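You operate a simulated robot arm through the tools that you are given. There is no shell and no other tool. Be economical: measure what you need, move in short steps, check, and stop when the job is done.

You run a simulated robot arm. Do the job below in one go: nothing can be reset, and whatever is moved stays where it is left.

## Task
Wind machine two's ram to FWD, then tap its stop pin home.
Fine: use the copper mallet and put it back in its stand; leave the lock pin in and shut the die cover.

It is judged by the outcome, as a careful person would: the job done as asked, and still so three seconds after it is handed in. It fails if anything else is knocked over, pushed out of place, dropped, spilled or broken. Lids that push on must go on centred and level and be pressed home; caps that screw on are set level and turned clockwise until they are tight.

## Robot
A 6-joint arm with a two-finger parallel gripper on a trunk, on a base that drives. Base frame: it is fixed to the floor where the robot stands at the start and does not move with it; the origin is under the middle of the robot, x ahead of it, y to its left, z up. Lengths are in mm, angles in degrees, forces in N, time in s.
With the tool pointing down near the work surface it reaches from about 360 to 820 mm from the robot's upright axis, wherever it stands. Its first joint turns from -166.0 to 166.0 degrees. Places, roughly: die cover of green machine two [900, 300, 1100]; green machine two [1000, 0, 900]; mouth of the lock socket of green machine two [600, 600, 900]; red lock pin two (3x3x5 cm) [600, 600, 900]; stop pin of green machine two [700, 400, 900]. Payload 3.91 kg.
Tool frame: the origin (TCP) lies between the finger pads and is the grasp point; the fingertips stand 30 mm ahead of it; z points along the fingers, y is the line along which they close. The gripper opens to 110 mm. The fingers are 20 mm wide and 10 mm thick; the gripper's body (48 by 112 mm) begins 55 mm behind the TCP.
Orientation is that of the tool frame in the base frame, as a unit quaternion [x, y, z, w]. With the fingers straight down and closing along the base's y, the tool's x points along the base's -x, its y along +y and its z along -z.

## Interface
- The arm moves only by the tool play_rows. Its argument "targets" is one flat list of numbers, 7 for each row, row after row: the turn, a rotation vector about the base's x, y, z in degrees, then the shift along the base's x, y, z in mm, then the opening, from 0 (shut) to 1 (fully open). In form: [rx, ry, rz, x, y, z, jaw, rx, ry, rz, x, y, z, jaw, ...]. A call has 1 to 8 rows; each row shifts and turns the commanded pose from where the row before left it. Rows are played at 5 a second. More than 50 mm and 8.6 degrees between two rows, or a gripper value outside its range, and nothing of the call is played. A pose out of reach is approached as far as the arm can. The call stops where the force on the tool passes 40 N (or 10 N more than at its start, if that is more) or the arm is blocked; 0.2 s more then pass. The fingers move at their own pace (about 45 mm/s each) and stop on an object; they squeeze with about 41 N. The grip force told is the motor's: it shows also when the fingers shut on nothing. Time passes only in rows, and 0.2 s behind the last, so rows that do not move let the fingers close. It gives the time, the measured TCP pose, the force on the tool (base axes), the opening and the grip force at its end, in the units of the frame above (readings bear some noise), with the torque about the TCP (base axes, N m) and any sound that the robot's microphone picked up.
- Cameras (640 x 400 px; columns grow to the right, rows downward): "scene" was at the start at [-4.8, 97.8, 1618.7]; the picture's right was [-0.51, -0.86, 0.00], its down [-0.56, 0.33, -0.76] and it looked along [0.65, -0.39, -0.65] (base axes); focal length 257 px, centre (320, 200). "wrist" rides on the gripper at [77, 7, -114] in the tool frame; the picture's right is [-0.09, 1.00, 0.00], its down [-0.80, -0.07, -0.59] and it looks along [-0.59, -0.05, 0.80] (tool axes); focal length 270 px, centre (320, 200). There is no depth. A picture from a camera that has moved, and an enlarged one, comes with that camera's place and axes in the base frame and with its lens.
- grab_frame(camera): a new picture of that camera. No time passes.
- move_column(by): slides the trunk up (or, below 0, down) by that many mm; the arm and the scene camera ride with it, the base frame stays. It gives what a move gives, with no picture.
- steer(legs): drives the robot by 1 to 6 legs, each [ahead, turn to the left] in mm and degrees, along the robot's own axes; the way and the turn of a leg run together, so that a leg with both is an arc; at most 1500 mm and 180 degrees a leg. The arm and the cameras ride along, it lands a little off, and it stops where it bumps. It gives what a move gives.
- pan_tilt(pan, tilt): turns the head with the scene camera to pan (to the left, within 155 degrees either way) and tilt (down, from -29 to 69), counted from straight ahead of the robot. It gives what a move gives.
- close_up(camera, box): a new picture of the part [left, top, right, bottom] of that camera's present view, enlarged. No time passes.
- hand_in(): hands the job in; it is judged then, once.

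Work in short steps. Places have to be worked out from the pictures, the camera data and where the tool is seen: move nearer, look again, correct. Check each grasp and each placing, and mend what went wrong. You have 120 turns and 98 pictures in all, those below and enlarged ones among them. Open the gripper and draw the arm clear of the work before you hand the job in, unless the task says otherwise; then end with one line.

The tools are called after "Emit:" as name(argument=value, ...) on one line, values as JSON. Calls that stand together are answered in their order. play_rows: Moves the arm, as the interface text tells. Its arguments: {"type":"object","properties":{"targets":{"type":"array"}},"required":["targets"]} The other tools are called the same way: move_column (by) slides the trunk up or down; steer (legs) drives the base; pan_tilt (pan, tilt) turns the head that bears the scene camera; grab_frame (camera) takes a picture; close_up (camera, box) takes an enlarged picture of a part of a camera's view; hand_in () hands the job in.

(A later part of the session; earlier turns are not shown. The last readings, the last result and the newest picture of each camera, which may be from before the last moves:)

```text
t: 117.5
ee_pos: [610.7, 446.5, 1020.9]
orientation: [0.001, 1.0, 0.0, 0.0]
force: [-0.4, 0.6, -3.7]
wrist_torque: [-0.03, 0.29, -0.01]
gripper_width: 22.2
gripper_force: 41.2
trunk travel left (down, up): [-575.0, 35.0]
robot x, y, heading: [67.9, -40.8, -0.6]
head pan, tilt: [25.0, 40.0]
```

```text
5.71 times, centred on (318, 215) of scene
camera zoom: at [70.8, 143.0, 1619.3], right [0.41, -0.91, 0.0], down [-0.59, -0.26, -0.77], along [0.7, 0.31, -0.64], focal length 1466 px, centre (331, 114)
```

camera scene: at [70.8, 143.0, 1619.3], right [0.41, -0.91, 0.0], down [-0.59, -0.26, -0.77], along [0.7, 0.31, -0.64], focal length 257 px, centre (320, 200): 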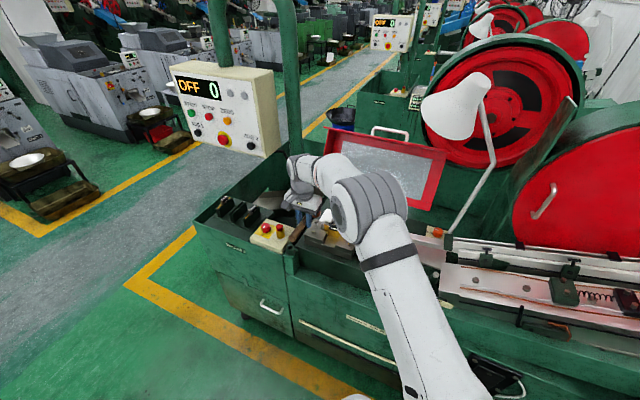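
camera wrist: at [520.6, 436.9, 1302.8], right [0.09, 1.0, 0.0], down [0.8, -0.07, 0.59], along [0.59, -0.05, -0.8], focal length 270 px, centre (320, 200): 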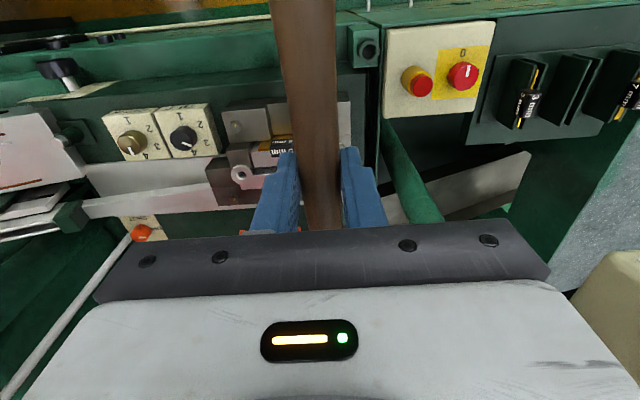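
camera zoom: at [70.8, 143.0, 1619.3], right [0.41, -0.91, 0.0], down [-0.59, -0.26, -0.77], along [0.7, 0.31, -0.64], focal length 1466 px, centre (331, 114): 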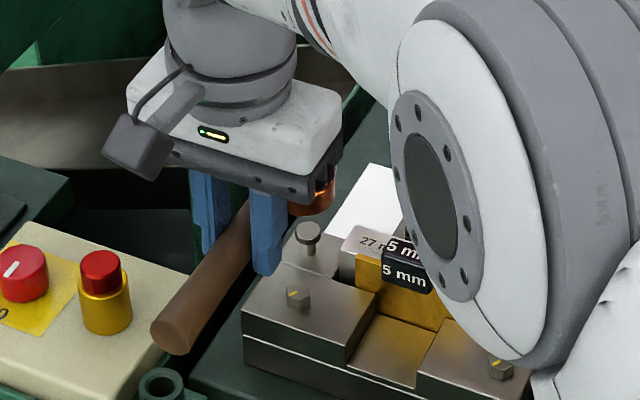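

The view shows the pin under the mallet head, aligned sideways, with a gap of about 30 mm. I lower gently to find contact.

Emit:
play_rows(targets=[0, 0, 0, 0, -1, -12, 0.1, 0, 0, 0, 0, 0, -8, 0.1, 0, 0, 0, 0, 0, -4, 0.1, 0, 0, 0, 0, 0, -3, 0.1, 0, 0, 0, 0, 0, -3, 0.1])

Emit:
close_up(camera="scene", box=[290, 190, 346, 232])

```text
t: 118.7
ee_pos: [612.1, 445.7, 990.0]
orientation: [0.003, 1.0, -0.001, 0.0]
force: [0.4, 0.3, -3.7]
wrist_torque: [-0.01, 0.24, 0.02]
gripper_width: 22.3
gripper_force: 40.9
trunk travel left (down, up): [-575.0, 35.0]
robot x, y, heading: [73.2, -43.6, -0.7]
head pan, tilt: [25.0, 40.0]
```

```text
9.52 times, centred on (318, 211) of scene
camera zoom: at [70.8, 142.9, 1619.3], right [0.41, -0.91, 0.0], down [-0.59, -0.26, -0.77], along [0.7, 0.31, -0.64], focal length 2444 px, centre (339, 95)
```

zoom: 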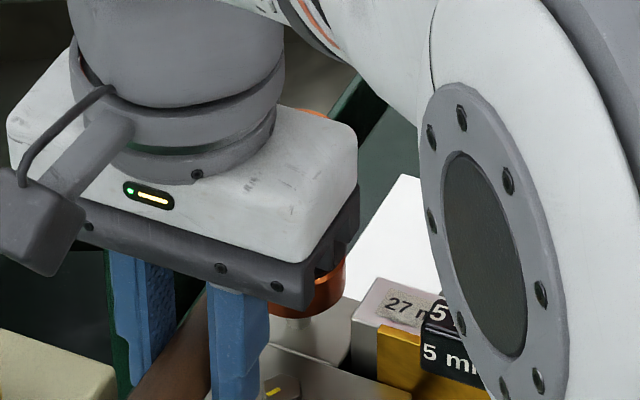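

The mallet face is just above the pin. Continue in 2 mm steps to touch.

Emit:
play_rows(targets=[0, 0, 0, 0, 0, -2, 0.1, 0, 0, 0, 0, 0, -2, 0.1, 0, 0, 0, 0, 0, -2, 0.1, 0, 0, 0, 0, 0, -2, 0.1, 0, 0, 0, 0, 0, -2, 0.1, 0, 0, 0, 0, 0, -2, 0.1])

```text
t: 120.1
ee_pos: [611.1, 445.5, 978.1]
orientation: [0.001, 1.0, -0.001, 0.0]
force: [0.5, 1.6, -2.7]
wrist_torque: [-0.03, 0.15, 0.05]
gripper_width: 22.3
gripper_force: 41.1
trunk travel left (down, up): [-575.0, 35.0]
robot x, y, heading: [66.1, -41.0, -0.7]
head pan, tilt: [25.0, 40.0]
```

Contact at TCP z≈978 (torque eased). Now a tap: lift 25 mm, come down quickly to 3 mm below contact, and lift again.

Emit:
play_rows(targets=[0, 0, 0, 0, 0, 25, 0.1, 0, 0, 0, 0, 0, 0, 0.1, 0, 0, 0, 0, 0, -29, 0.1, 0, 0, 0, 0, 0, 29, 0.1, 0, 0, 0, 0, 0, 0, 0.1])

Emit:
close_up(camera="scene", box=[280, 185, 350, 240])

```text
t: 121.3
ee_pos: [611.7, 446.5, 1002.9]
orientation: [0.002, 1.0, -0.001, 0.0]
force: [0.5, 0.4, -4.5]
wrist_torque: [0.0, 0.3, 0.01]
gripper_width: 22.1
gripper_force: 41.2
trunk travel left (down, up): [-575.0, 35.0]
robot x, y, heading: [69.3, -38.7, -0.9]
head pan, tilt: [25.0, 40.0]
```

```text
7.27 times, centred on (315, 212) of scene
camera zoom: at [71.1, 143.0, 1619.2], right [0.41, -0.91, 0.0], down [-0.59, -0.26, -0.77], along [0.7, 0.31, -0.64], focal length 1866 px, centre (356, 109)
```

zoom: 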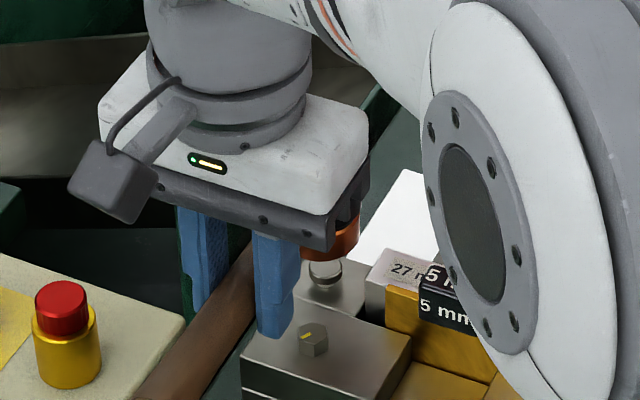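

No sound was heard. I tap harder, aiming 12 mm below first contact.

Emit:
play_rows(targets=[0, 0, 0, 0, 0, -37, 0.1, 0, 0, 0, 0, 0, 0, 0.1])

```text
t: 121.9
ee_pos: [611.7, 447.2, 966.0]
orientation: [0.002, 1.0, -0.001, 0.0]
force: [-0.2, -0.4, -4.0]
wrist_torque: [-0.01, 0.25, 0.01]
gripper_width: 22.5
gripper_force: 40.6
trunk travel left (down, up): [-575.0, 35.0]
robot x, y, heading: [70.9, -41.4, -0.9]
head pan, tilt: [25.0, 40.0]
```

No contact force now at 966: the pin went down, or the mallet rotated. I lift and look.

Emit:
play_rows(targets=[0, 0, 0, 0, 0, 40, 0.1, 0, 0, 0, 0, 0, 20, 0.1, 0, 0, 0, 0, 0, 0, 0.1])

Emit:
close_up(camera="scene", box=[280, 175, 350, 240])

```text
t: 122.7
ee_pos: [611.8, 446.1, 1025.0]
orientation: [0.002, 1.0, -0.001, 0.001]
force: [0.1, 0.1, -3.7]
wrist_torque: [-0.01, 0.26, 0.0]
gripper_width: 22.0
gripper_force: 40.8
trunk travel left (down, up): [-575.0, 35.0]
robot x, y, heading: [69.4, -39.9, -0.9]
head pan, tilt: [25.0, 40.0]
```

```text
6.15 times, centred on (315, 208) of scene
camera zoom: at [70.8, 143.1, 1619.3], right [0.41, -0.91, 0.0], down [-0.59, -0.26, -0.77], along [0.7, 0.31, -0.64], focal length 1579 px, centre (351, 154)
```

zoom: 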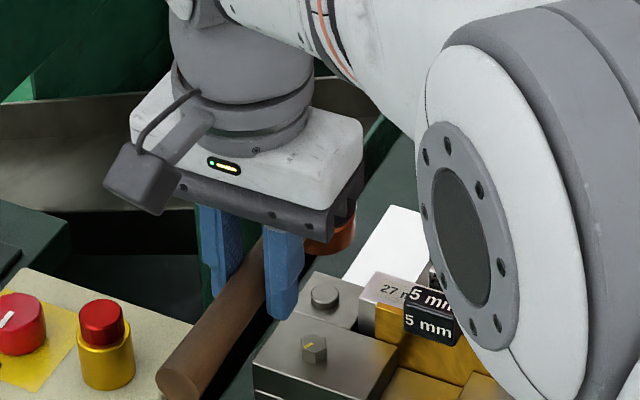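

The pin head is about 10 mm lower now, close to the block. Zoom in on it.

Emit:
close_up(camera="scene", box=[300, 195, 332, 221])

```text
15.38 times, centred on (316, 208) of scene
camera zoom: at [70.8, 143.1, 1619.3], right [0.41, -0.91, 0.0], down [-0.59, -0.26, -0.77], along [0.7, 0.31, -0.64], focal length 3948 px, centre (382, 77)
```

zoom: 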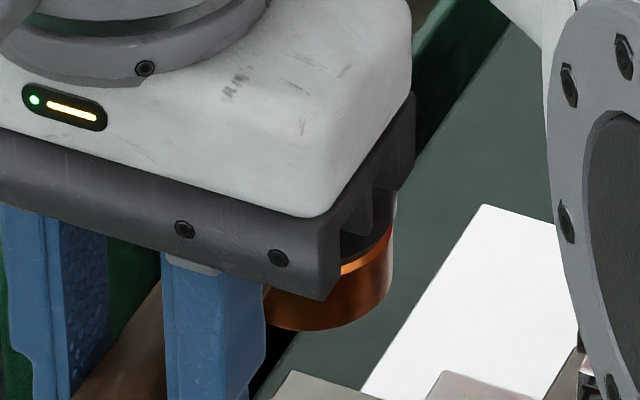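

Box was too high; I take the part lower down.

Emit:
close_up(camera="scene", box=[302, 212, 334, 236])

```text
16.00 times, centred on (318, 224) of scene
camera zoom: at [70.8, 143.1, 1619.3], right [0.41, -0.91, 0.0], down [-0.59, -0.26, -0.77], along [0.7, 0.31, -0.64], focal length 4106 px, centre (352, -184)
```

zoom: 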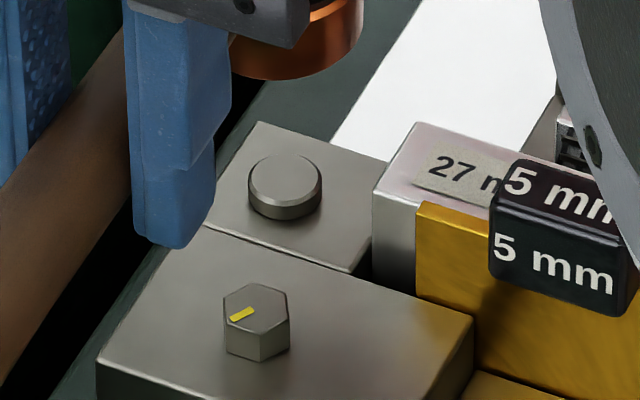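

The pin head appears seated on the block. To confirm it is home, one more gentle approach to 963.

Emit:
play_rows(targets=[0, 0, 0, 0, 0, -40, 0.1, 0, 0, 0, 0, 0, -17, 0.1, 0, 0, 0, 0, 0, -1.5, 0.1, 0, 0, 0, 0, 0, -1.5, 0.1, 0, 0, 0, 0, 0, -1.5, 0.1])

```text
t: 123.9
ee_pos: [612.5, 446.2, 965.2]
orientation: [0.001, 1.0, -0.001, 0.0]
force: [0.2, 0.3, -3.0]
wrist_torque: [0.01, 0.14, -0.03]
gripper_width: 22.3
gripper_force: 41.3
trunk travel left (down, up): [-575.0, 35.0]
robot x, y, heading: [69.4, -40.3, -0.8]
head pan, tilt: [25.0, 40.0]
```

Contact exactly where the last blow ended, so it may still go deeper. One more tap to 5 mm lower.

Emit:
play_rows(targets=[0, 0, 0, 0, 0, 25, 0.1, 0, 0, 0, 0, 0, 0, 0.1, 0, 0, 0, 0, 0, -30, 0.1, 0, 0, 0, 0, 0, 0, 0.1])

```text
t: 124.9
ee_pos: [611.7, 444.5, 962.7]
orientation: [0.001, 1.0, 0.001, 0.002]
force: [1.1, 1.8, 8.8]
wrist_torque: [0.04, -0.98, 0.14]
gripper_width: 22.1
gripper_force: 41.7
trunk travel left (down, up): [-575.0, 35.0]
robot x, y, heading: [67.3, -40.4, -1.0]
head pan, tilt: [25.0, 40.0]
```

A firm stop now (13 N, arm held 2.5 mm above command): the pin is home. Lift and verify pin and mallet attitude.

Emit:
play_rows(targets=[0, 0, 0, 0, 0, 40, 0.1, 0, 0, 0, 0, 0, 40, 0.1, 0, 0, 0, 0, 0, 40, 0.1, 0, 0, 0, 0, 0, 0, 0.1])

Emit:
close_up(camera="scene", box=[284, 170, 348, 242])

Emit:
grab_frame(camera="wrist")

```text
t: 125.9
ee_pos: [612.1, 445.9, 1080.7]
orientation: [0.002, 1.0, -0.001, -0.001]
force: [0.0, 0.3, -4.0]
wrist_torque: [0.01, 0.28, 0.0]
gripper_width: 22.3
gripper_force: 40.9
trunk travel left (down, up): [-575.0, 35.0]
robot x, y, heading: [67.0, -39.2, -0.8]
head pan, tilt: [25.0, 40.0]
```

```text
5.56 times, centred on (316, 206) of scene
camera zoom: at [71.1, 143.1, 1619.2], right [0.41, -0.91, 0.0], down [-0.59, -0.26, -0.77], along [0.7, 0.31, -0.64], focal length 1426 px, centre (342, 167)
```

zoom: 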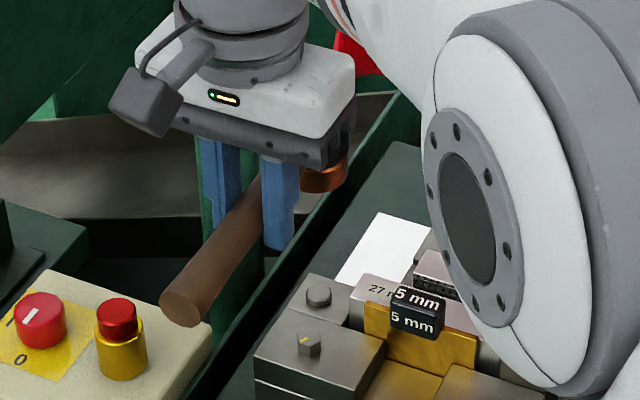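

```text
32 pictures are left
camera wrist: at [534.3, 454.2, 1195.1], right [0.09, 1.0, 0.0], down [0.8, -0.07, 0.59], along [0.59, -0.06, -0.8], focal length 270 px, centre (320, 200)
```

wrist: 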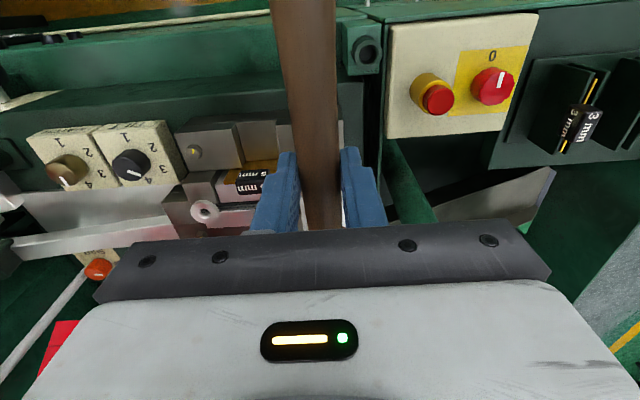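

Pin is seated and the mallet hasn't rotated in the grip. I retrace: swing back to the front with yaw -90°, then raise.

Emit:
play_rows(targets=[0, 0, 0, 0, 0, 45, 0.1, 0, 0, 0, 0, 0, 45, 0.1, 0, 0, -8.2, -2, -40, 0, 0.1, 0, 0, -8.2, -2, -40, 0, 0.1, 0, 0, -8.2, -3, -40, 10, 0.1, 0, 0, -8.2, -3, -38, 10, 0.1, 0, 0, -8.2, -3, -38, 10, 0.1, 0, 0, -8.2, -3, -38, 10, 0.1])

Emit:
play_rows(targets=[0, 0, -8.2, -6, -38, 20, 0.1, 0, 0, -8.2, -6, -38, 20, 0.1, 0, 0, -8.2, -6, -38, 20, 0.1, 0, 0, -8.2, -6, -38, 20, 0.1, 0, 0, -8.2, -6, -35, 20, 0.1, 0, 0, 0, 0, 0, 10, 0.1])

Emit:
steer(legs=[[0, -90]])

```text
t: 127.7
ee_pos: [594.9, 211.3, 1210.9]
orientation: [0.419, 0.908, 0.0, 0.0]
force: [0.5, -0.6, -4.2]
wrist_torque: [0.2, 0.18, 0.01]
gripper_width: 22.2
gripper_force: 41.0
trunk travel left (down, up): [-575.0, 35.0]
robot x, y, heading: [69.9, -43.0, -0.7]
head pan, tilt: [25.0, 40.0]
```

```text
t: 129.1
ee_pos: [566.7, 23.7, 1321.8]
orientation: [0.71, 0.705, 0.0, 0.0]
force: [0.4, -0.4, -3.8]
wrist_torque: [0.22, -0.04, -0.01]
gripper_width: 22.2
gripper_force: 40.7
trunk travel left (down, up): [-575.0, 35.0]
robot x, y, heading: [66.8, -40.3, -0.7]
head pan, tilt: [25.0, 40.0]
```

```text
t: 133.3
ee_pos: [127.3, -541.7, 1321.1]
orientation: [1.0, -0.008, 0.0, -0.002]
force: [0.6, -0.6, -4.2]
wrist_torque: [-0.01, -0.25, -0.03]
gripper_width: 22.3
gripper_force: 41.1
trunk travel left (down, up): [-575.0, 35.0]
robot x, y, heading: [103.2, -45.2, -90.7]
head pan, tilt: [25.0, 40.0]
```

Drive back to the table and move over the stand, with a 0.9° yaw correction.

Emit:
steer(legs=[[157, 0]])

Emit:
play_rows(targets=[0, 0, 0.9, 35, -22, 0, 0.1, 0, 0, 0, 35, -22, 0, 0.1, 0, 0, 0, 35, -22, 0, 0.1, 0, 0, 0, 35, -22, 0, 0.1, 0, 0, 0, 35, -22, -5, 0.1, 0, 0, 0, 35, -22, -5, 0.1, 0, 0, 0, 35, -22, -5, 0.1])

```text
t: 134.7
ee_pos: [126.4, -699.5, 1319.4]
orientation: [1.0, -0.008, 0.0, -0.002]
force: [0.4, -0.3, -3.6]
wrist_torque: [0.05, -0.3, 0.01]
gripper_width: 22.3
gripper_force: 40.6
trunk travel left (down, up): [-575.0, 35.0]
robot x, y, heading: [103.3, -197.2, -90.8]
head pan, tilt: [25.0, 40.0]
```

```text
t: 136.3
ee_pos: [373.6, -853.9, 1303.6]
orientation: [1.0, -0.001, 0.0, -0.002]
force: [0.1, -0.2, -4.1]
wrist_torque: [0.04, -0.29, 0.03]
gripper_width: 22.4
gripper_force: 41.0
trunk travel left (down, up): [-575.0, 35.0]
robot x, y, heading: [103.2, -201.6, -90.8]
head pan, tilt: [25.0, 40.0]
```

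Emit:
play_rows(targets=[0, 0, 0, 3, -7.3, -42.7, 0.1, 0, 0, 0, 3, -7.3, -42.7, 0.1, 0, 0, 0, 3, -7.3, -42.7, 0.1, 0, 0, 0, 3, -7.3, -42.7, 0.1, 0, 0, 0, 3, -7.3, -42.7, 0.1, 0, 0, 0, 3, -7.3, -42.7, 0.1, 0, 0, 0, 0, 0, 0, 0.1])

Emit:
grab_frame(camera="wrist")

Emit:
pan_tilt(pan=20, tilt=35)

Emit:
close_up(camera="scene", box=[310, 180, 420, 280])

```text
t: 137.9
ee_pos: [390.1, -896.8, 1048.5]
orientation: [1.0, 0.0, 0.0, -0.001]
force: [-0.2, 0.3, -3.9]
wrist_torque: [-0.01, -0.28, -0.01]
gripper_width: 22.4
gripper_force: 41.4
trunk travel left (down, up): [-575.0, 35.0]
robot x, y, heading: [100.7, -203.6, -90.7]
head pan, tilt: [25.0, 40.0]
```

```text
31 pictures are left
camera wrist: at [465.8, -901.7, 1163.1], right [-0.09, -1.0, 0.0], down [-0.8, 0.07, 0.59], along [-0.59, 0.05, -0.8], focal length 270 px, centre (320, 200)
```

wrist: 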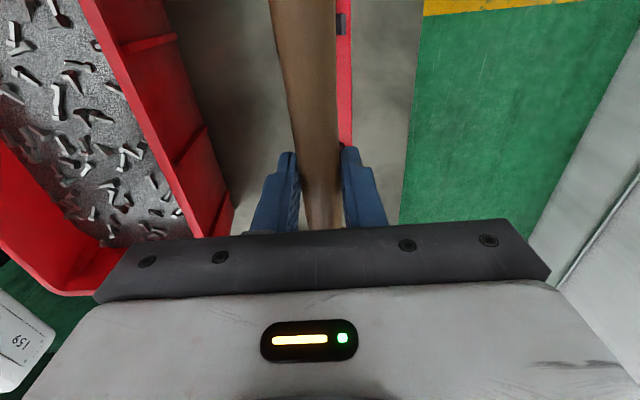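

```text
t: 138.6
ee_pos: [389.7, -896.6, 1048.2]
orientation: [1.0, 0.0, -0.001, -0.001]
force: [-0.4, -0.3, -3.2]
wrist_torque: [-0.01, -0.26, 0.0]
gripper_width: 22.2
gripper_force: 41.2
trunk travel left (down, up): [-575.0, 35.0]
robot x, y, heading: [104.5, -201.6, -90.7]
head pan, tilt: [20.0, 35.0]
```

```text
4.00 times, centred on (365, 230) of scene
camera zoom: at [281.9, -211.5, 1626.8], right [-0.94, -0.33, 0.0], down [-0.19, 0.54, -0.82], along [0.27, -0.77, -0.57], focal length 1026 px, centre (140, 80)
```

zoom: 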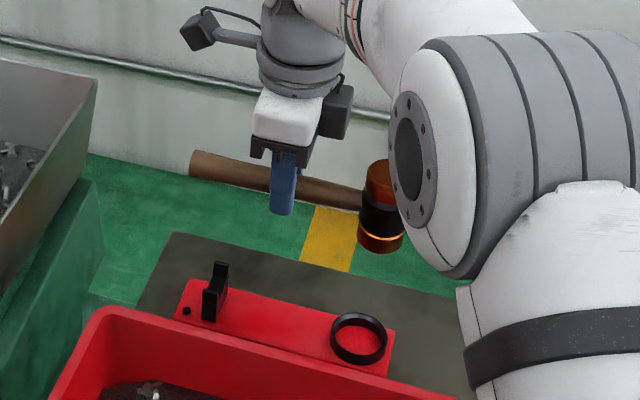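

Picture matches the one right after lifting, within 2 mm. I correct (+1.9, -0.9) and lower in steps, slow at the end.

Emit:
play_rows(targets=[0, 0, 0, 1.9, -0.9, -40, 0.1, 0, 0, 0, 0, 0, -40, 0.1, 0, 0, 0, 0, 0, -20, 0.1, 0, 0, 0, 0, 0, -10, 0.1, 0, 0, 0, 0, 0, -8, 0.1, 0, 0, 0, 0, 0, 0, 0.1])

Emit:
close_up(camera="scene", box=[310, 180, 420, 280])

```text
t: 140.0
ee_pos: [392.5, -897.8, 930.8]
orientation: [1.0, 0.0, 0.0, -0.001]
force: [0.6, 0.0, -3.6]
wrist_torque: [0.01, -0.31, 0.02]
gripper_width: 22.4
gripper_force: 40.9
trunk travel left (down, up): [-575.0, 35.0]
robot x, y, heading: [98.6, -201.0, -90.4]
head pan, tilt: [20.0, 35.0]
```

```text
4.00 times, centred on (365, 230) of scene
camera zoom: at [281.9, -211.6, 1626.9], right [-0.94, -0.33, 0.0], down [-0.19, 0.54, -0.82], along [0.27, -0.77, -0.57], focal length 1026 px, centre (140, 80)
```

zoom: 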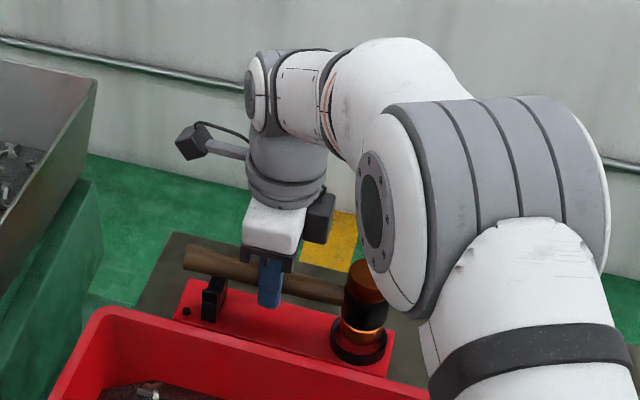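

Head is right above the cup and the handle above the fork. Lower the remaining 22 mm slowly.

Emit:
play_rows(targets=[0, 0, 0, 0, 0, -6, 0.1, 0, 0, 0, 0, 0, -6, 0.1, 0, 0, 0, 0, 0, -4, 0.1, 0, 0, 0, 0, 0, -3, 0.1, 0, 0, 0, 0, 0, -2, 0.1, 0, 0, 0, 0, 0, 0, 0.1])

Emit:
close_up(camera="scene", box=[310, 180, 420, 280])

```text
t: 141.4
ee_pos: [392.7, -897.3, 909.7]
orientation: [1.0, 0.0, 0.0, -0.001]
force: [-0.5, -2.7, -3.2]
wrist_torque: [-0.06, -0.21, 0.15]
gripper_width: 22.3
gripper_force: 41.3
trunk travel left (down, up): [-575.0, 35.0]
robot x, y, heading: [99.6, -202.2, -90.6]
head pan, tilt: [20.0, 35.0]
```

```text
4.00 times, centred on (365, 230) of scene
camera zoom: at [281.9, -211.8, 1626.9], right [-0.94, -0.33, 0.0], down [-0.19, 0.54, -0.82], along [0.27, -0.77, -0.57], focal length 1026 px, centre (140, 80)
```

zoom: 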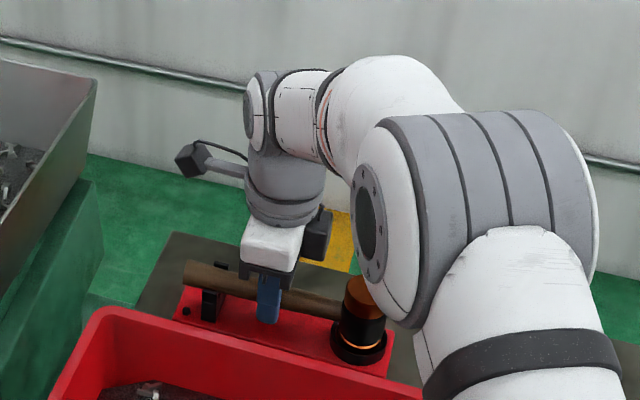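

In the cup and fork, a hair above the bottom. Lower 1.5 mm more, open, and rise straight up.

Emit:
play_rows(targets=[0, 0, 0, 0, 0, -1.5, 0.1, 0, 0, 0, 0, 0, 0, 0.1, 0, 0, 0, 0, 0, 0, 0.5, 0, 0, 0, 0, 0, 0, 0.5, 0, 0, 0, 0, 0, 0, 0.5, 0, 0, 0, 0, 0, 30, 0.5, 0, 0, 0, 0, 0, 40, 0.5, 0, 0, 0, 0, 0, 45, 0.5])

Emit:
grab_frame(camera="wrist")

Emit:
close_up(camera="scene", box=[310, 180, 420, 280])

```text
t: 143.2
ee_pos: [391.0, -895.7, 1023.4]
orientation: [1.0, 0.0, 0.0, -0.001]
force: [-0.7, 0.6, 0.3]
wrist_torque: [-0.01, 0.0, -0.01]
gripper_width: 55.1
gripper_force: 0.0
trunk travel left (down, up): [-575.0, 35.0]
robot x, y, heading: [105.4, -198.4, -90.5]
head pan, tilt: [20.0, 35.0]
```

```text
27 pictures are left
camera wrist: at [466.9, -901.7, 1138.5], right [-0.09, -1.0, 0.0], down [-0.8, 0.07, 0.59], along [-0.59, 0.05, -0.8], focal length 270 px, centre (320, 200)
```

wrist: 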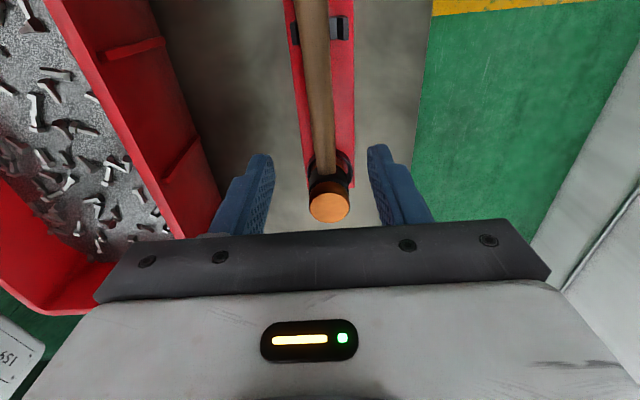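

```text
4.00 times, centred on (365, 230) of scene
camera zoom: at [281.5, -210.3, 1626.9], right [-0.94, -0.33, 0.0], down [-0.19, 0.54, -0.82], along [0.27, -0.77, -0.57], focal length 1026 px, centre (140, 80)
```

zoom: 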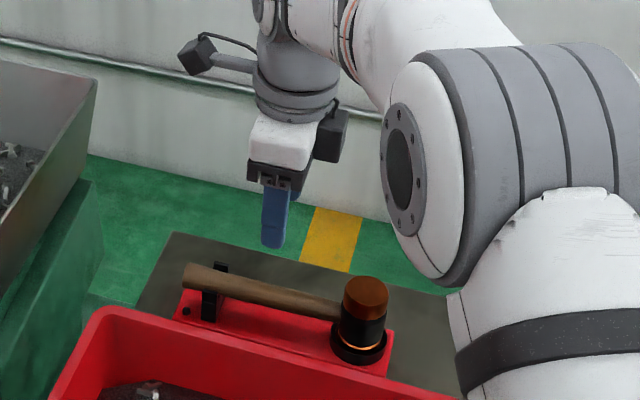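

The mallet sits properly in its stand. Next the die cover: it stands open with a handle on its top edge (~(830, 247, 1280)); it must fold forward and down. I raise, retract, back out and turn to the machine.

Emit:
play_rows(targets=[0, 0, 0, 0, 8, 45, 0.4, 0, 0, 0, 0, 8, 45, 0.4, 0, 0, 0, 0, 8, 45, 0.4, 0, 0, 0, 0, 8, 45, 0.4, 0, 0, 0, 0, 8, 45, 0.4, 0, 0, 0, 0, 8, 45, 0.4, 0, 0, 0, 0, 8, 40, 0.4])

Emit:
play_rows(targets=[0, 0, 0, -40, 25, 0, 0.4, 0, 0, 0, -40, 25, 0, 0.4, 0, 0, 0, -40, 25, 0, 0.4, 0, 0, 0, -40, 25, 0, 0.4, 0, 0, 0, -40, 25, 0, 0.4, 0, 0, 0, -40, 25, 0, 0.4, 0, 0, 0, -25, 20, 0, 0.4])

Emit:
steer(legs=[[-165, 0], [0, 90], [40, 0]])

Emit:
pan_tilt(pan=10, tilt=30)

Emit:
grab_frame(camera="scene")

```text
t: 144.8
ee_pos: [393.1, -840.9, 1332.7]
orientation: [1.0, 0.001, 0.0, 0.0]
force: [-0.5, 0.1, -0.4]
wrist_torque: [-0.01, 0.02, 0.01]
gripper_width: 44.1
gripper_force: 0.0
trunk travel left (down, up): [-575.0, 35.0]
robot x, y, heading: [104.4, -196.7, -90.4]
head pan, tilt: [20.0, 35.0]
```

```text
t: 146.4
ee_pos: [127.5, -670.0, 1333.9]
orientation: [1.0, 0.0, -0.001, -0.001]
force: [0.4, -0.1, -0.1]
wrist_torque: [0.01, 0.0, 0.02]
gripper_width: 43.9
gripper_force: 0.0
trunk travel left (down, up): [-575.0, 35.0]
robot x, y, heading: [101.2, -202.1, -90.6]
head pan, tilt: [20.0, 35.0]
```

```text
t: 152.2
ee_pos: [617.5, -11.3, 1330.4]
orientation: [0.706, 0.708, -0.002, -0.002]
force: [-0.2, -0.6, 0.6]
wrist_torque: [0.0, 0.07, 0.01]
gripper_width: 44.1
gripper_force: 0.1
trunk travel left (down, up): [-575.0, 35.0]
robot x, y, heading: [142.8, -44.2, 0.1]
head pan, tilt: [20.0, 35.0]
```

```text
t: 152.9
ee_pos: [615.4, -9.9, 1332.7]
orientation: [0.706, 0.708, -0.001, -0.001]
force: [0.0, 0.6, 0.5]
wrist_torque: [0.02, 0.02, 0.0]
gripper_width: 44.0
gripper_force: 0.0
trunk travel left (down, up): [-575.0, 35.0]
robot x, y, heading: [145.8, -47.2, 0.1]
head pan, tilt: [10.0, 30.0]
```

```text
25 pictures are left
camera scene: at [156.1, 116.7, 1634.7], right [0.17, -0.98, 0.0], down [-0.49, -0.09, -0.87], along [0.85, 0.15, -0.5], focal length 257 px, centre (320, 200)
```

scene: 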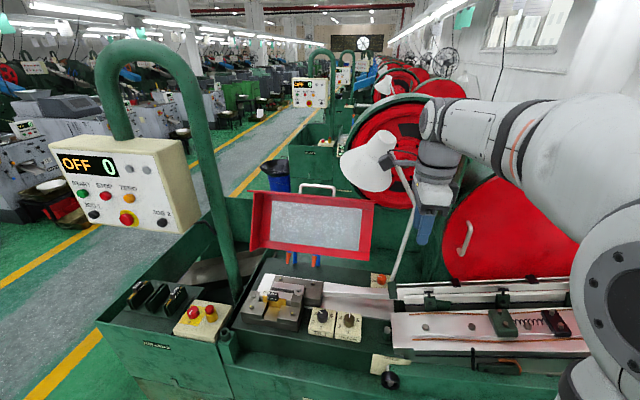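

To fix the cover's geometry I need a vertical baseline: zoom on it now, lower the column 250 mm, and zoom again.

Emit:
close_up(camera="scene", box=[240, 170, 400, 270])

Emit:
move_column(by=-250)

Emit:
close_up(camera="scene", box=[240, 100, 400, 200])

```text
4.00 times, centred on (320, 220) of scene
camera zoom: at [156.1, 116.7, 1634.7], right [0.17, -0.98, 0.0], down [-0.49, -0.09, -0.87], along [0.85, 0.15, -0.5], focal length 1026 px, centre (320, 120)
```

zoom: 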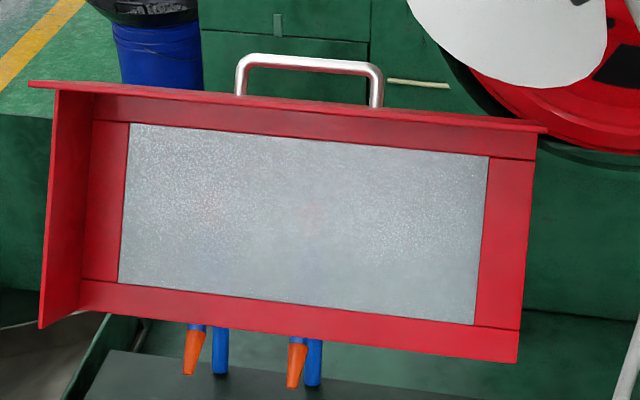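

```text
t: 155.4
ee_pos: [615.3, -9.8, 1083.5]
orientation: [0.707, 0.707, 0.0, -0.001]
force: [-0.4, 0.2, 0.8]
wrist_torque: [-0.02, 0.02, 0.01]
gripper_width: 44.2
gripper_force: 0.1
trunk travel left (down, up): [-325.0, 285.0]
robot x, y, heading: [143.2, -45.5, 0.0]
head pan, tilt: [10.0, 30.0]
```

```text
4.00 times, centred on (320, 150) of scene
camera zoom: at [155.9, 117.0, 1384.7], right [0.17, -0.98, 0.0], down [-0.49, -0.09, -0.87], along [0.85, 0.15, -0.5], focal length 1026 px, centre (320, 400)
```

zoom: 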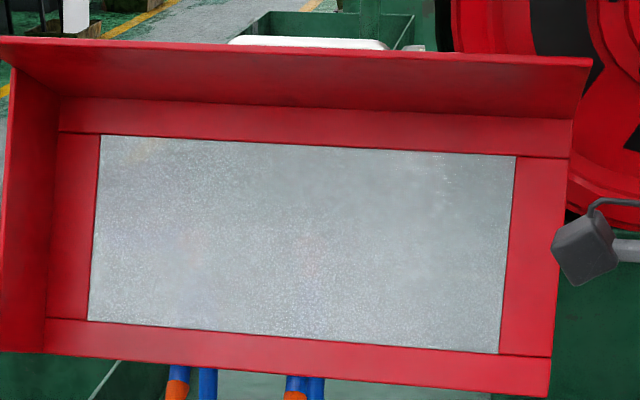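

Geometry is now clear: the cover's plate leans back 29° (bottom edge/hinge ≈ (848, 999), y 66–470), its walls 138 mm deep, and the handle bar is at ≈ (938, 262, 1234), 252 mm from the hinge. It folds forward ~119°. I raise the column and drive closer.

Emit:
move_column(by=285)

Emit:
steer(legs=[[55, 0]])

Emit:
play_rows(targets=[0, 0, 0, 8, 40, 5, 0.35, 0, 0, 0, 8, 40, 5, 0.35, 0, 0, 0, 8, 40, 5, 0.35, 0, 0, 0, 8, 40, 5, 0.35, 0, 0, 0, 8, 40, 5, 0.35, 0, 0, 0, 8, 40, 5, 0.35, 0, 0, 0, 8, 40, 5, 0.35])

```text
t: 158.3
ee_pos: [614.8, -9.4, 1368.3]
orientation: [0.707, 0.708, -0.001, -0.001]
force: [0.0, 1.2, -0.3]
wrist_torque: [0.01, -0.02, 0.0]
gripper_width: 44.1
gripper_force: 0.0
trunk travel left (down, up): [-610.0, 0.0]
robot x, y, heading: [145.8, -50.7, 0.2]
head pan, tilt: [10.0, 30.0]
```

```text
t: 159.3
ee_pos: [672.2, -9.5, 1366.8]
orientation: [0.706, 0.708, -0.001, -0.002]
force: [-0.2, 0.1, -0.6]
wrist_torque: [0.03, 0.03, -0.05]
gripper_width: 44.1
gripper_force: 0.0
trunk travel left (down, up): [-610.0, 0.0]
robot x, y, heading: [201.9, -46.8, 0.1]
head pan, tilt: [10.0, 30.0]
```

```text
t: 160.9
ee_pos: [728.0, 271.5, 1403.2]
orientation: [0.706, 0.708, -0.002, -0.001]
force: [-0.1, 0.9, -0.1]
wrist_torque: [-0.03, 0.04, -0.01]
gripper_width: 38.6
gripper_force: 0.0
trunk travel left (down, up): [-610.0, 0.0]
robot x, y, heading: [202.1, -46.5, -0.0]
head pan, tilt: [10.0, 30.0]
```

Now pitch the tool 25° forward and come up in front of/above the handle, then look.

Emit:
play_rows(targets=[0, -8.3, 0, 38, 3, -10, 0.35, 0, -8.3, 0, 38, 3, -15, 0.35, 0, -8.4, 0, 38, 2, -20, 0.35, 0, 0, 0, 38, 2, -20, 0.35, 0, 0, 0, 8, 0, -8, 0.35, 0, 0, 0, 0, 0, 0, 0.35])

Emit:
grab_frame(camera="wrist")

Emit:
grab_frame(camera="scene")

```text
t: 162.3
ee_pos: [885.9, 279.8, 1329.4]
orientation: [0.69, 0.691, 0.15, 0.153]
force: [0.1, -0.4, 0.7]
wrist_torque: [0.0, 0.02, 0.0]
gripper_width: 38.6
gripper_force: 0.1
trunk travel left (down, up): [-610.0, 0.0]
robot x, y, heading: [201.9, -42.5, 0.1]
head pan, tilt: [10.0, 30.0]
```

```text
22 pictures are left
camera wrist: at [844.2, 358.7, 1435.9], right [0.9, -0.09, 0.42], down [-0.31, -0.8, 0.51], along [0.29, -0.59, -0.75], focal length 270 px, centre (320, 200)
```

wrist: 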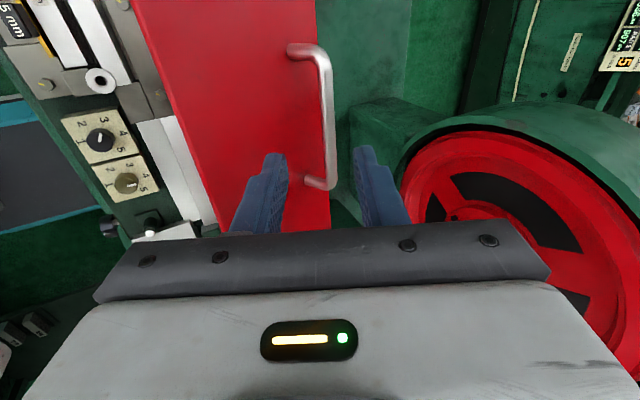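

```text
21 pictures are left
camera scene: at [212.1, 117.2, 1669.6], right [0.17, -0.98, 0.0], down [-0.49, -0.09, -0.87], along [0.85, 0.15, -0.5], focal length 257 px, centre (320, 200)
```

scene: 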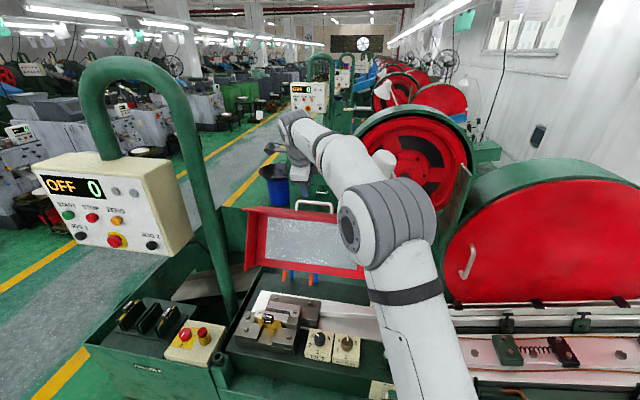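

The bar is right between the fingers' line: bar at (937, 270±54, 1234), 7 mm off-centre. I correct and advance along the tool axis.

Emit:
play_rows(targets=[0, 0, 0, 6.2, -4, 2.9, 0.35, 0, 0, 0, 8.5, 0, -18, 0.35, 0, 0, 0, 8.5, 0, -18, 0.35, 0, 0, 0, 8.5, 0, -18, 0.35, 0, 0, 0, 0, 0, 0, 0.35])

Emit:
grab_frame(camera="wrist")

```text
t: 163.5
ee_pos: [917.7, 275.0, 1278.2]
orientation: [0.69, 0.691, 0.152, 0.153]
force: [-0.1, 0.0, 0.3]
wrist_torque: [0.0, 0.0, 0.04]
gripper_width: 38.6
gripper_force: 0.0
trunk travel left (down, up): [-610.0, 0.0]
robot x, y, heading: [198.8, -46.3, 0.1]
head pan, tilt: [10.0, 30.0]
```

```text
20 pictures are left
camera wrist: at [875.2, 354.3, 1385.3], right [0.9, -0.09, 0.42], down [-0.31, -0.8, 0.51], along [0.29, -0.59, -0.75], focal length 270 px, centre (320, 200)
```

wrist: 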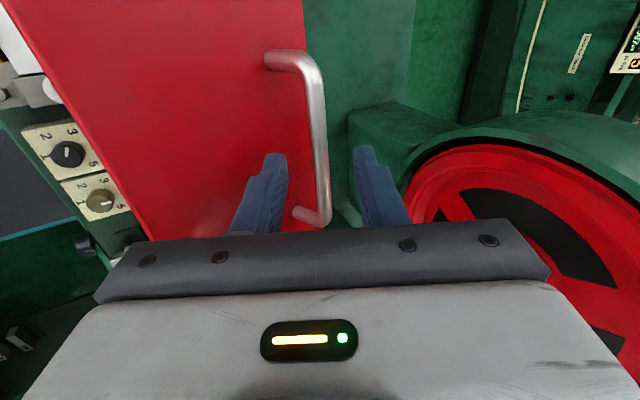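

Bar centred. Advance the last 33 mm and narrow the fingers slightly around the bar.

Emit:
play_rows(targets=[0, 0, 0, 6.5, 0, -15, 0.35, 0, 0, 0, 6.5, 0, -15, 0.35, 0, 0, 0, 0, 0, 0, 0.25, 0, 0, 0, 0, 0, 0, 0.25])

Emit:
grab_frame(camera="wrist")

```text
t: 164.5
ee_pos: [930.5, 274.7, 1249.8]
orientation: [0.69, 0.691, 0.152, 0.152]
force: [0.2, -0.2, -0.6]
wrist_torque: [0.01, 0.02, 0.01]
gripper_width: 27.7
gripper_force: 0.0
trunk travel left (down, up): [-610.0, 0.0]
robot x, y, heading: [200.4, -45.9, -0.1]
head pan, tilt: [10.0, 30.0]
```

```text
19 pictures are left
camera wrist: at [887.9, 354.7, 1355.6], right [0.9, -0.09, 0.42], down [-0.31, -0.8, 0.51], along [0.29, -0.59, -0.75], focal length 270 px, centre (320, 200)
```

wrist: 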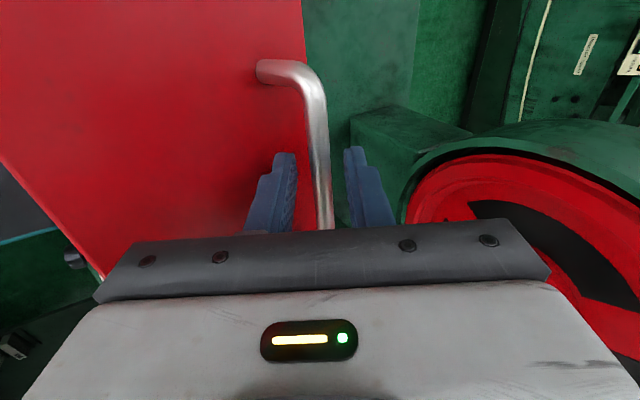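

The handle bar is between the fingers. I begin pulling it forward along the arc about the hinge, first three steps.

Emit:
play_rows(targets=[0, 4, 0, -32.7, 0, 10.6, 0.25, 0, 4, 0, -33.7, 0, 5.9, 0.25, 0, 4, 0, -34.2, 0, 0.8, 0.25, 0, 0, 0, 0, 0, 0, 0.25])

Emit:
grab_frame(camera="wrist")

```text
t: 165.5
ee_pos: [830.7, 275.0, 1263.8]
orientation: [0.702, 0.704, 0.077, 0.079]
force: [0.7, 0.4, -0.7]
wrist_torque: [0.01, -0.01, 0.0]
gripper_width: 27.5
gripper_force: 0.1
trunk travel left (down, up): [-610.0, 0.0]
robot x, y, heading: [199.4, -48.4, -0.1]
head pan, tilt: [10.0, 30.0]
```

```text
18 pictures are left
camera wrist: at [810.5, 355.1, 1378.0], right [0.97, -0.09, 0.22], down [-0.2, -0.8, 0.57], along [0.13, -0.59, -0.79], focal length 270 px, centre (320, 200)
```

wrist: 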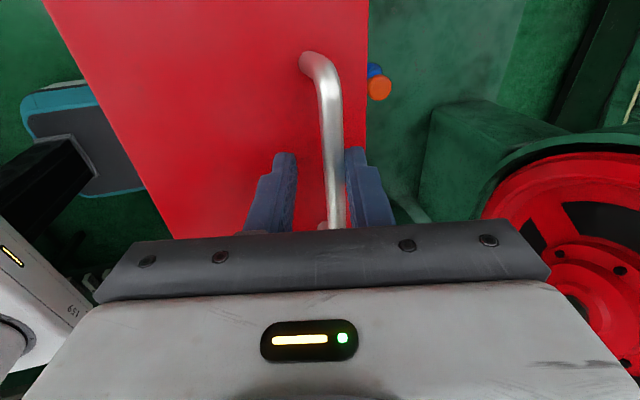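

The cover follows. Continue four more steps.

Emit:
play_rows(targets=[0, 4, 0, -33.8, 0, -4, 0.25, 0, 4, 0, -32.9, 0, -9, 0.25, 0, 4, 0, -31.1, 0, -13.7, 0.25, 0, 1, 0, -30.1, 0, -18.1, 0.25, 0, 0, 0, 0, 0, 0, 0.25])

Emit:
grab_frame(camera="wrist")

```text
t: 166.7
ee_pos: [701.2, 275.7, 1221.0]
orientation: [0.706, 0.708, -0.001, -0.001]
force: [0.1, 0.4, -0.4]
wrist_torque: [0.0, 0.0, -0.01]
gripper_width: 27.3
gripper_force: 0.0
trunk travel left (down, up): [-610.0, 0.0]
robot x, y, heading: [201.0, -47.5, -0.2]
head pan, tilt: [10.0, 30.0]
```

```text
17 pictures are left
camera wrist: at [708.2, 354.8, 1334.8], right [1.0, -0.09, 0.0], down [-0.07, -0.8, 0.6], along [-0.05, -0.59, -0.8], focal length 270 px, centre (320, 200)
```

wrist: 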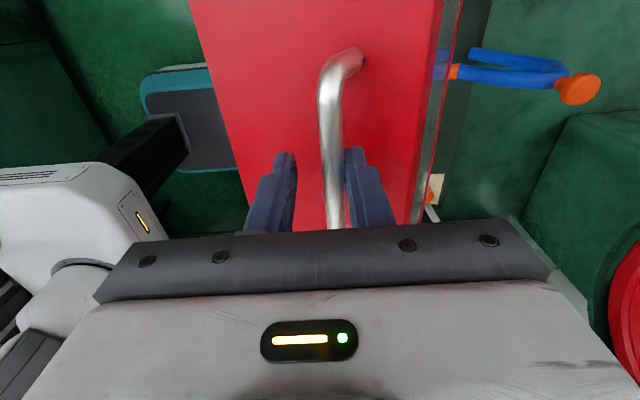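

Going well. For control on the way down I close on the bar now (shifting +7 mm to centre) and follow the arc.

Emit:
play_rows(targets=[0, 0, 0, 7, 0, 0, 0.22, 0, 0, 0, 0, 0, 0, 0.05, 0, 0, 0, 0, 0, 0, 0.05, 0, 0, 0, 0, 0, 0, 0.05])

Emit:
play_rows(targets=[0, 0, 0, -27.4, 0, -22.1, 0.05, 0, 0, 0, -23.9, 0, -25.7, 0.05, 0, 0, 0, -20.2, 0, -28.8, 0.05, 0, 0, 0, 0, 0, 0, 0.05])

Emit:
grab_frame(camera="wrist")

```text
t: 167.7
ee_pos: [709.1, 276.0, 1220.8]
orientation: [0.707, 0.707, -0.002, -0.001]
force: [0.1, 0.2, -0.8]
wrist_torque: [0.14, 0.0, -0.26]
gripper_width: 11.8
gripper_force: 44.8
trunk travel left (down, up): [-610.0, 0.0]
robot x, y, heading: [198.4, -50.1, -0.1]
head pan, tilt: [10.0, 30.0]
```

```text
t: 168.7
ee_pos: [634.4, 276.2, 1145.3]
orientation: [0.707, 0.707, -0.001, 0.001]
force: [-11.9, 1.4, 8.7]
wrist_torque: [-0.28, 0.09, -0.08]
gripper_width: 11.5
gripper_force: 44.9
trunk travel left (down, up): [-610.0, 0.0]
robot x, y, heading: [200.4, -46.3, -0.1]
head pan, tilt: [10.0, 30.0]
```

```text
16 pictures are left
camera wrist: at [640.3, 355.2, 1259.5], right [1.0, -0.09, 0.0], down [-0.07, -0.8, 0.6], along [-0.05, -0.59, -0.8], focal length 270 px, centre (320, 200)
```

wrist: 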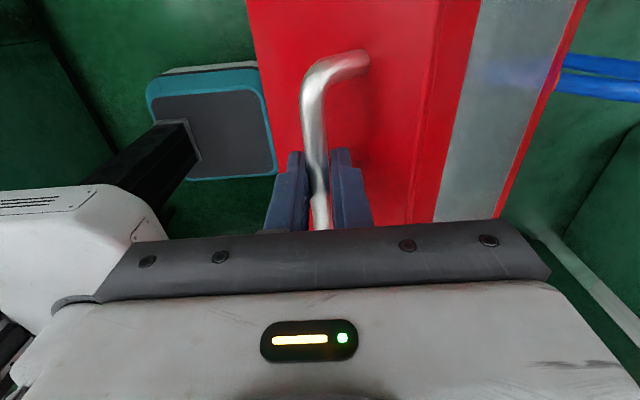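

Slight outward radial force (15 N); I ease outward and continue down.

Emit:
play_rows(targets=[0, 0, 0, -20, 0, -28, 0.05, 0, 0, 0, -12.4, 0, -33, 0.05, 0, 0, 0, -7, 0, -34.5, 0.05, 0, 0, 0, 0, 0, 0, 0.05])

Emit:
pan_tilt(pan=25, tilt=40)

Emit:
grab_frame(camera="scene")

```text
t: 169.7
ee_pos: [596.5, 275.3, 1049.0]
orientation: [0.706, 0.708, -0.002, -0.001]
force: [-14.5, -0.9, -1.3]
wrist_torque: [-0.75, 0.13, 0.11]
gripper_width: 11.7
gripper_force: 44.6
trunk travel left (down, up): [-610.0, 0.0]
robot x, y, heading: [201.1, -49.7, -0.3]
head pan, tilt: [10.0, 30.0]
```

```text
t: 170.4
ee_pos: [595.5, 276.2, 1049.6]
orientation: [0.706, 0.708, -0.002, 0.0]
force: [-18.1, -2.9, -2.1]
wrist_torque: [-1.19, 0.23, 0.11]
gripper_width: 11.8
gripper_force: 44.8
trunk travel left (down, up): [-610.0, 0.0]
robot x, y, heading: [199.2, -44.1, 0.1]
head pan, tilt: [25.0, 40.0]
```

```text
15 pictures are left
camera scene: at [196.3, 137.0, 1654.4], right [0.42, -0.91, 0.0], down [-0.58, -0.27, -0.77], along [0.7, 0.32, -0.64], focal length 257 px, centre (320, 200)
```

scene: 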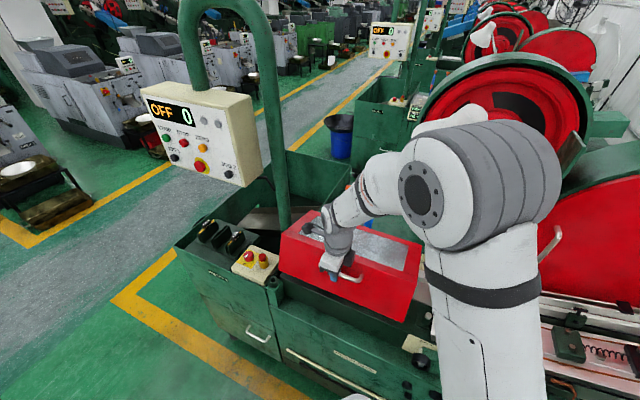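

Nearly shut. Ease outward a little and lower the rest in decreasing steps; it will stop on contact.

Emit:
play_rows(targets=[0, 0, 0, -6, 0, -18, 0.05, 0, 0, 0, -1, 0, -17, 0.05, 0, 0, 0, 1, 0, -12, 0.05, 0, 0, 0, 1, 0, -8, 0.05, 0, 0, 0, 0, 0, 0, 0.05])

```text
t: 171.6
ee_pos: [591.7, 276.7, 994.5]
orientation: [0.707, 0.708, -0.001, 0.0]
force: [-14.1, 4.6, -0.6]
wrist_torque: [1.03, 0.05, 0.12]
gripper_width: 11.8
gripper_force: 45.0
trunk travel left (down, up): [-610.0, 0.0]
robot x, y, heading: [196.3, -46.2, 0.1]
head pan, tilt: [25.0, 40.0]
```

Emit:
play_rows(targets=[0, 0, 0, -2, 0, -5, 0.05, 0, 0, 0, 0, 0, -4, 0.05, 0, 0, 0, 0, 0, -4, 0.05, 0, 0, 0, 0, 0, -3, 0.05, 0, 0, 0, 0, 0, -3, 0.05, 0, 0, 0, 0, 0, 0, 0.05])

Emit:
close_up(camera="scene", box=[260, 190, 440, 330])

```text
t: 173.0
ee_pos: [593.3, 276.4, 975.2]
orientation: [0.706, 0.708, -0.001, 0.0]
force: [11.6, 1.3, 4.3]
wrist_torque: [-0.04, -0.16, 0.22]
gripper_width: 11.6
gripper_force: 45.2
trunk travel left (down, up): [-610.0, 0.0]
robot x, y, heading: [198.9, -46.4, -0.1]
head pan, tilt: [25.0, 40.0]
```

```text
2.86 times, centred on (350, 260) of scene
camera zoom: at [200.9, 137.2, 1654.4], right [0.42, -0.91, 0.0], down [-0.58, -0.27, -0.77], along [0.69, 0.32, -0.64], focal length 733 px, centre (234, 29)
```

zoom: 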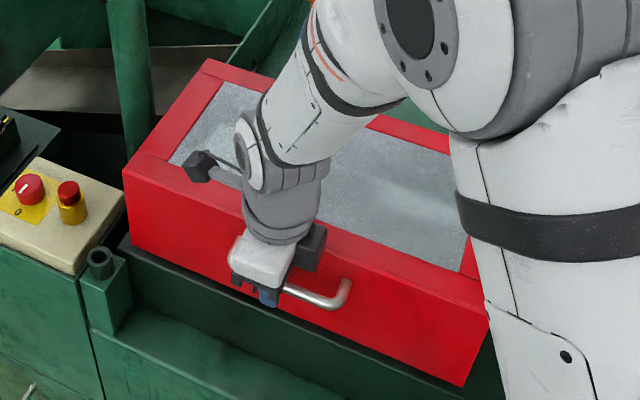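

It looks shut, with light upward force. Press a few mm more to make sure it's fully down.

Emit:
play_rows(targets=[0, 0, 0, 1, 0, -3, 0.05, 0, 0, 0, 0, 0, -3, 0.05, 0, 0, 0, 0, 0, -3, 0.05, 0, 0, 0, 0, 0, 0, 0.05])

```text
t: 174.0
ee_pos: [593.3, 276.4, 969.8]
orientation: [0.707, 0.707, 0.002, -0.001]
force: [-2.4, -7.6, 19.7]
wrist_torque: [-0.56, 0.02, 0.12]
gripper_width: 11.8
gripper_force: 45.2
trunk travel left (down, up): [-610.0, 0.0]
robot x, y, heading: [199.7, -48.7, 0.2]
head pan, tilt: [25.0, 40.0]
stopped in row 4: the force on the tool passed its limit (the readings are from after the stop); the commanded pose is now the measured one
```

Hard stop: the cover is fully down. Open modestly, rise straight up, and look.

Emit:
play_rows(targets=[0, 0, 0, 0, 0, 2, 0.2, 0, 0, 0, 0, 0, 0, 0.28, 0, 0, 0, 0, 0, 0, 0.28, 0, 0, 0, 0, 0, 20, 0.28, 0, 0, 0, 0, 0, 30, 0.28, 0, 0, 0, 0, 0, 45, 0.28, 0, 0, 0, 0, 0, 45, 0.28])

Emit:
close_up(camera="scene", box=[220, 180, 440, 330])

```text
t: 175.6
ee_pos: [592.9, 277.8, 1108.9]
orientation: [0.707, 0.708, 0.002, 0.0]
force: [-0.1, 0.4, 0.0]
wrist_torque: [0.03, -0.01, -0.02]
gripper_width: 30.8
gripper_force: 0.0
trunk travel left (down, up): [-610.0, 0.0]
robot x, y, heading: [198.5, -47.6, 0.0]
head pan, tilt: [25.0, 40.0]
```

```text
2.67 times, centred on (330, 255) of scene
camera zoom: at [198.7, 136.6, 1654.4], right [0.42, -0.91, 0.0], down [-0.58, -0.27, -0.77], along [0.69, 0.32, -0.64], focal length 684 px, centre (293, 53)
```

zoom: 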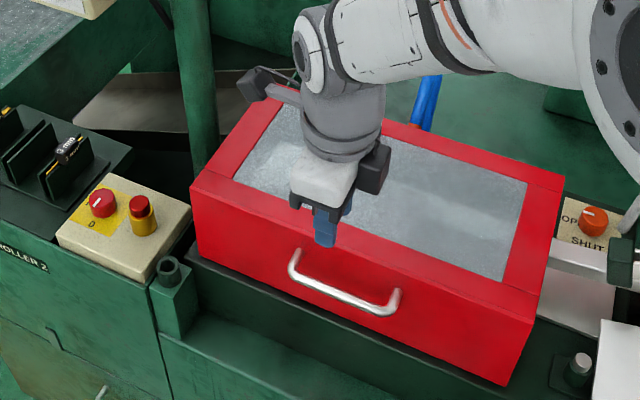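

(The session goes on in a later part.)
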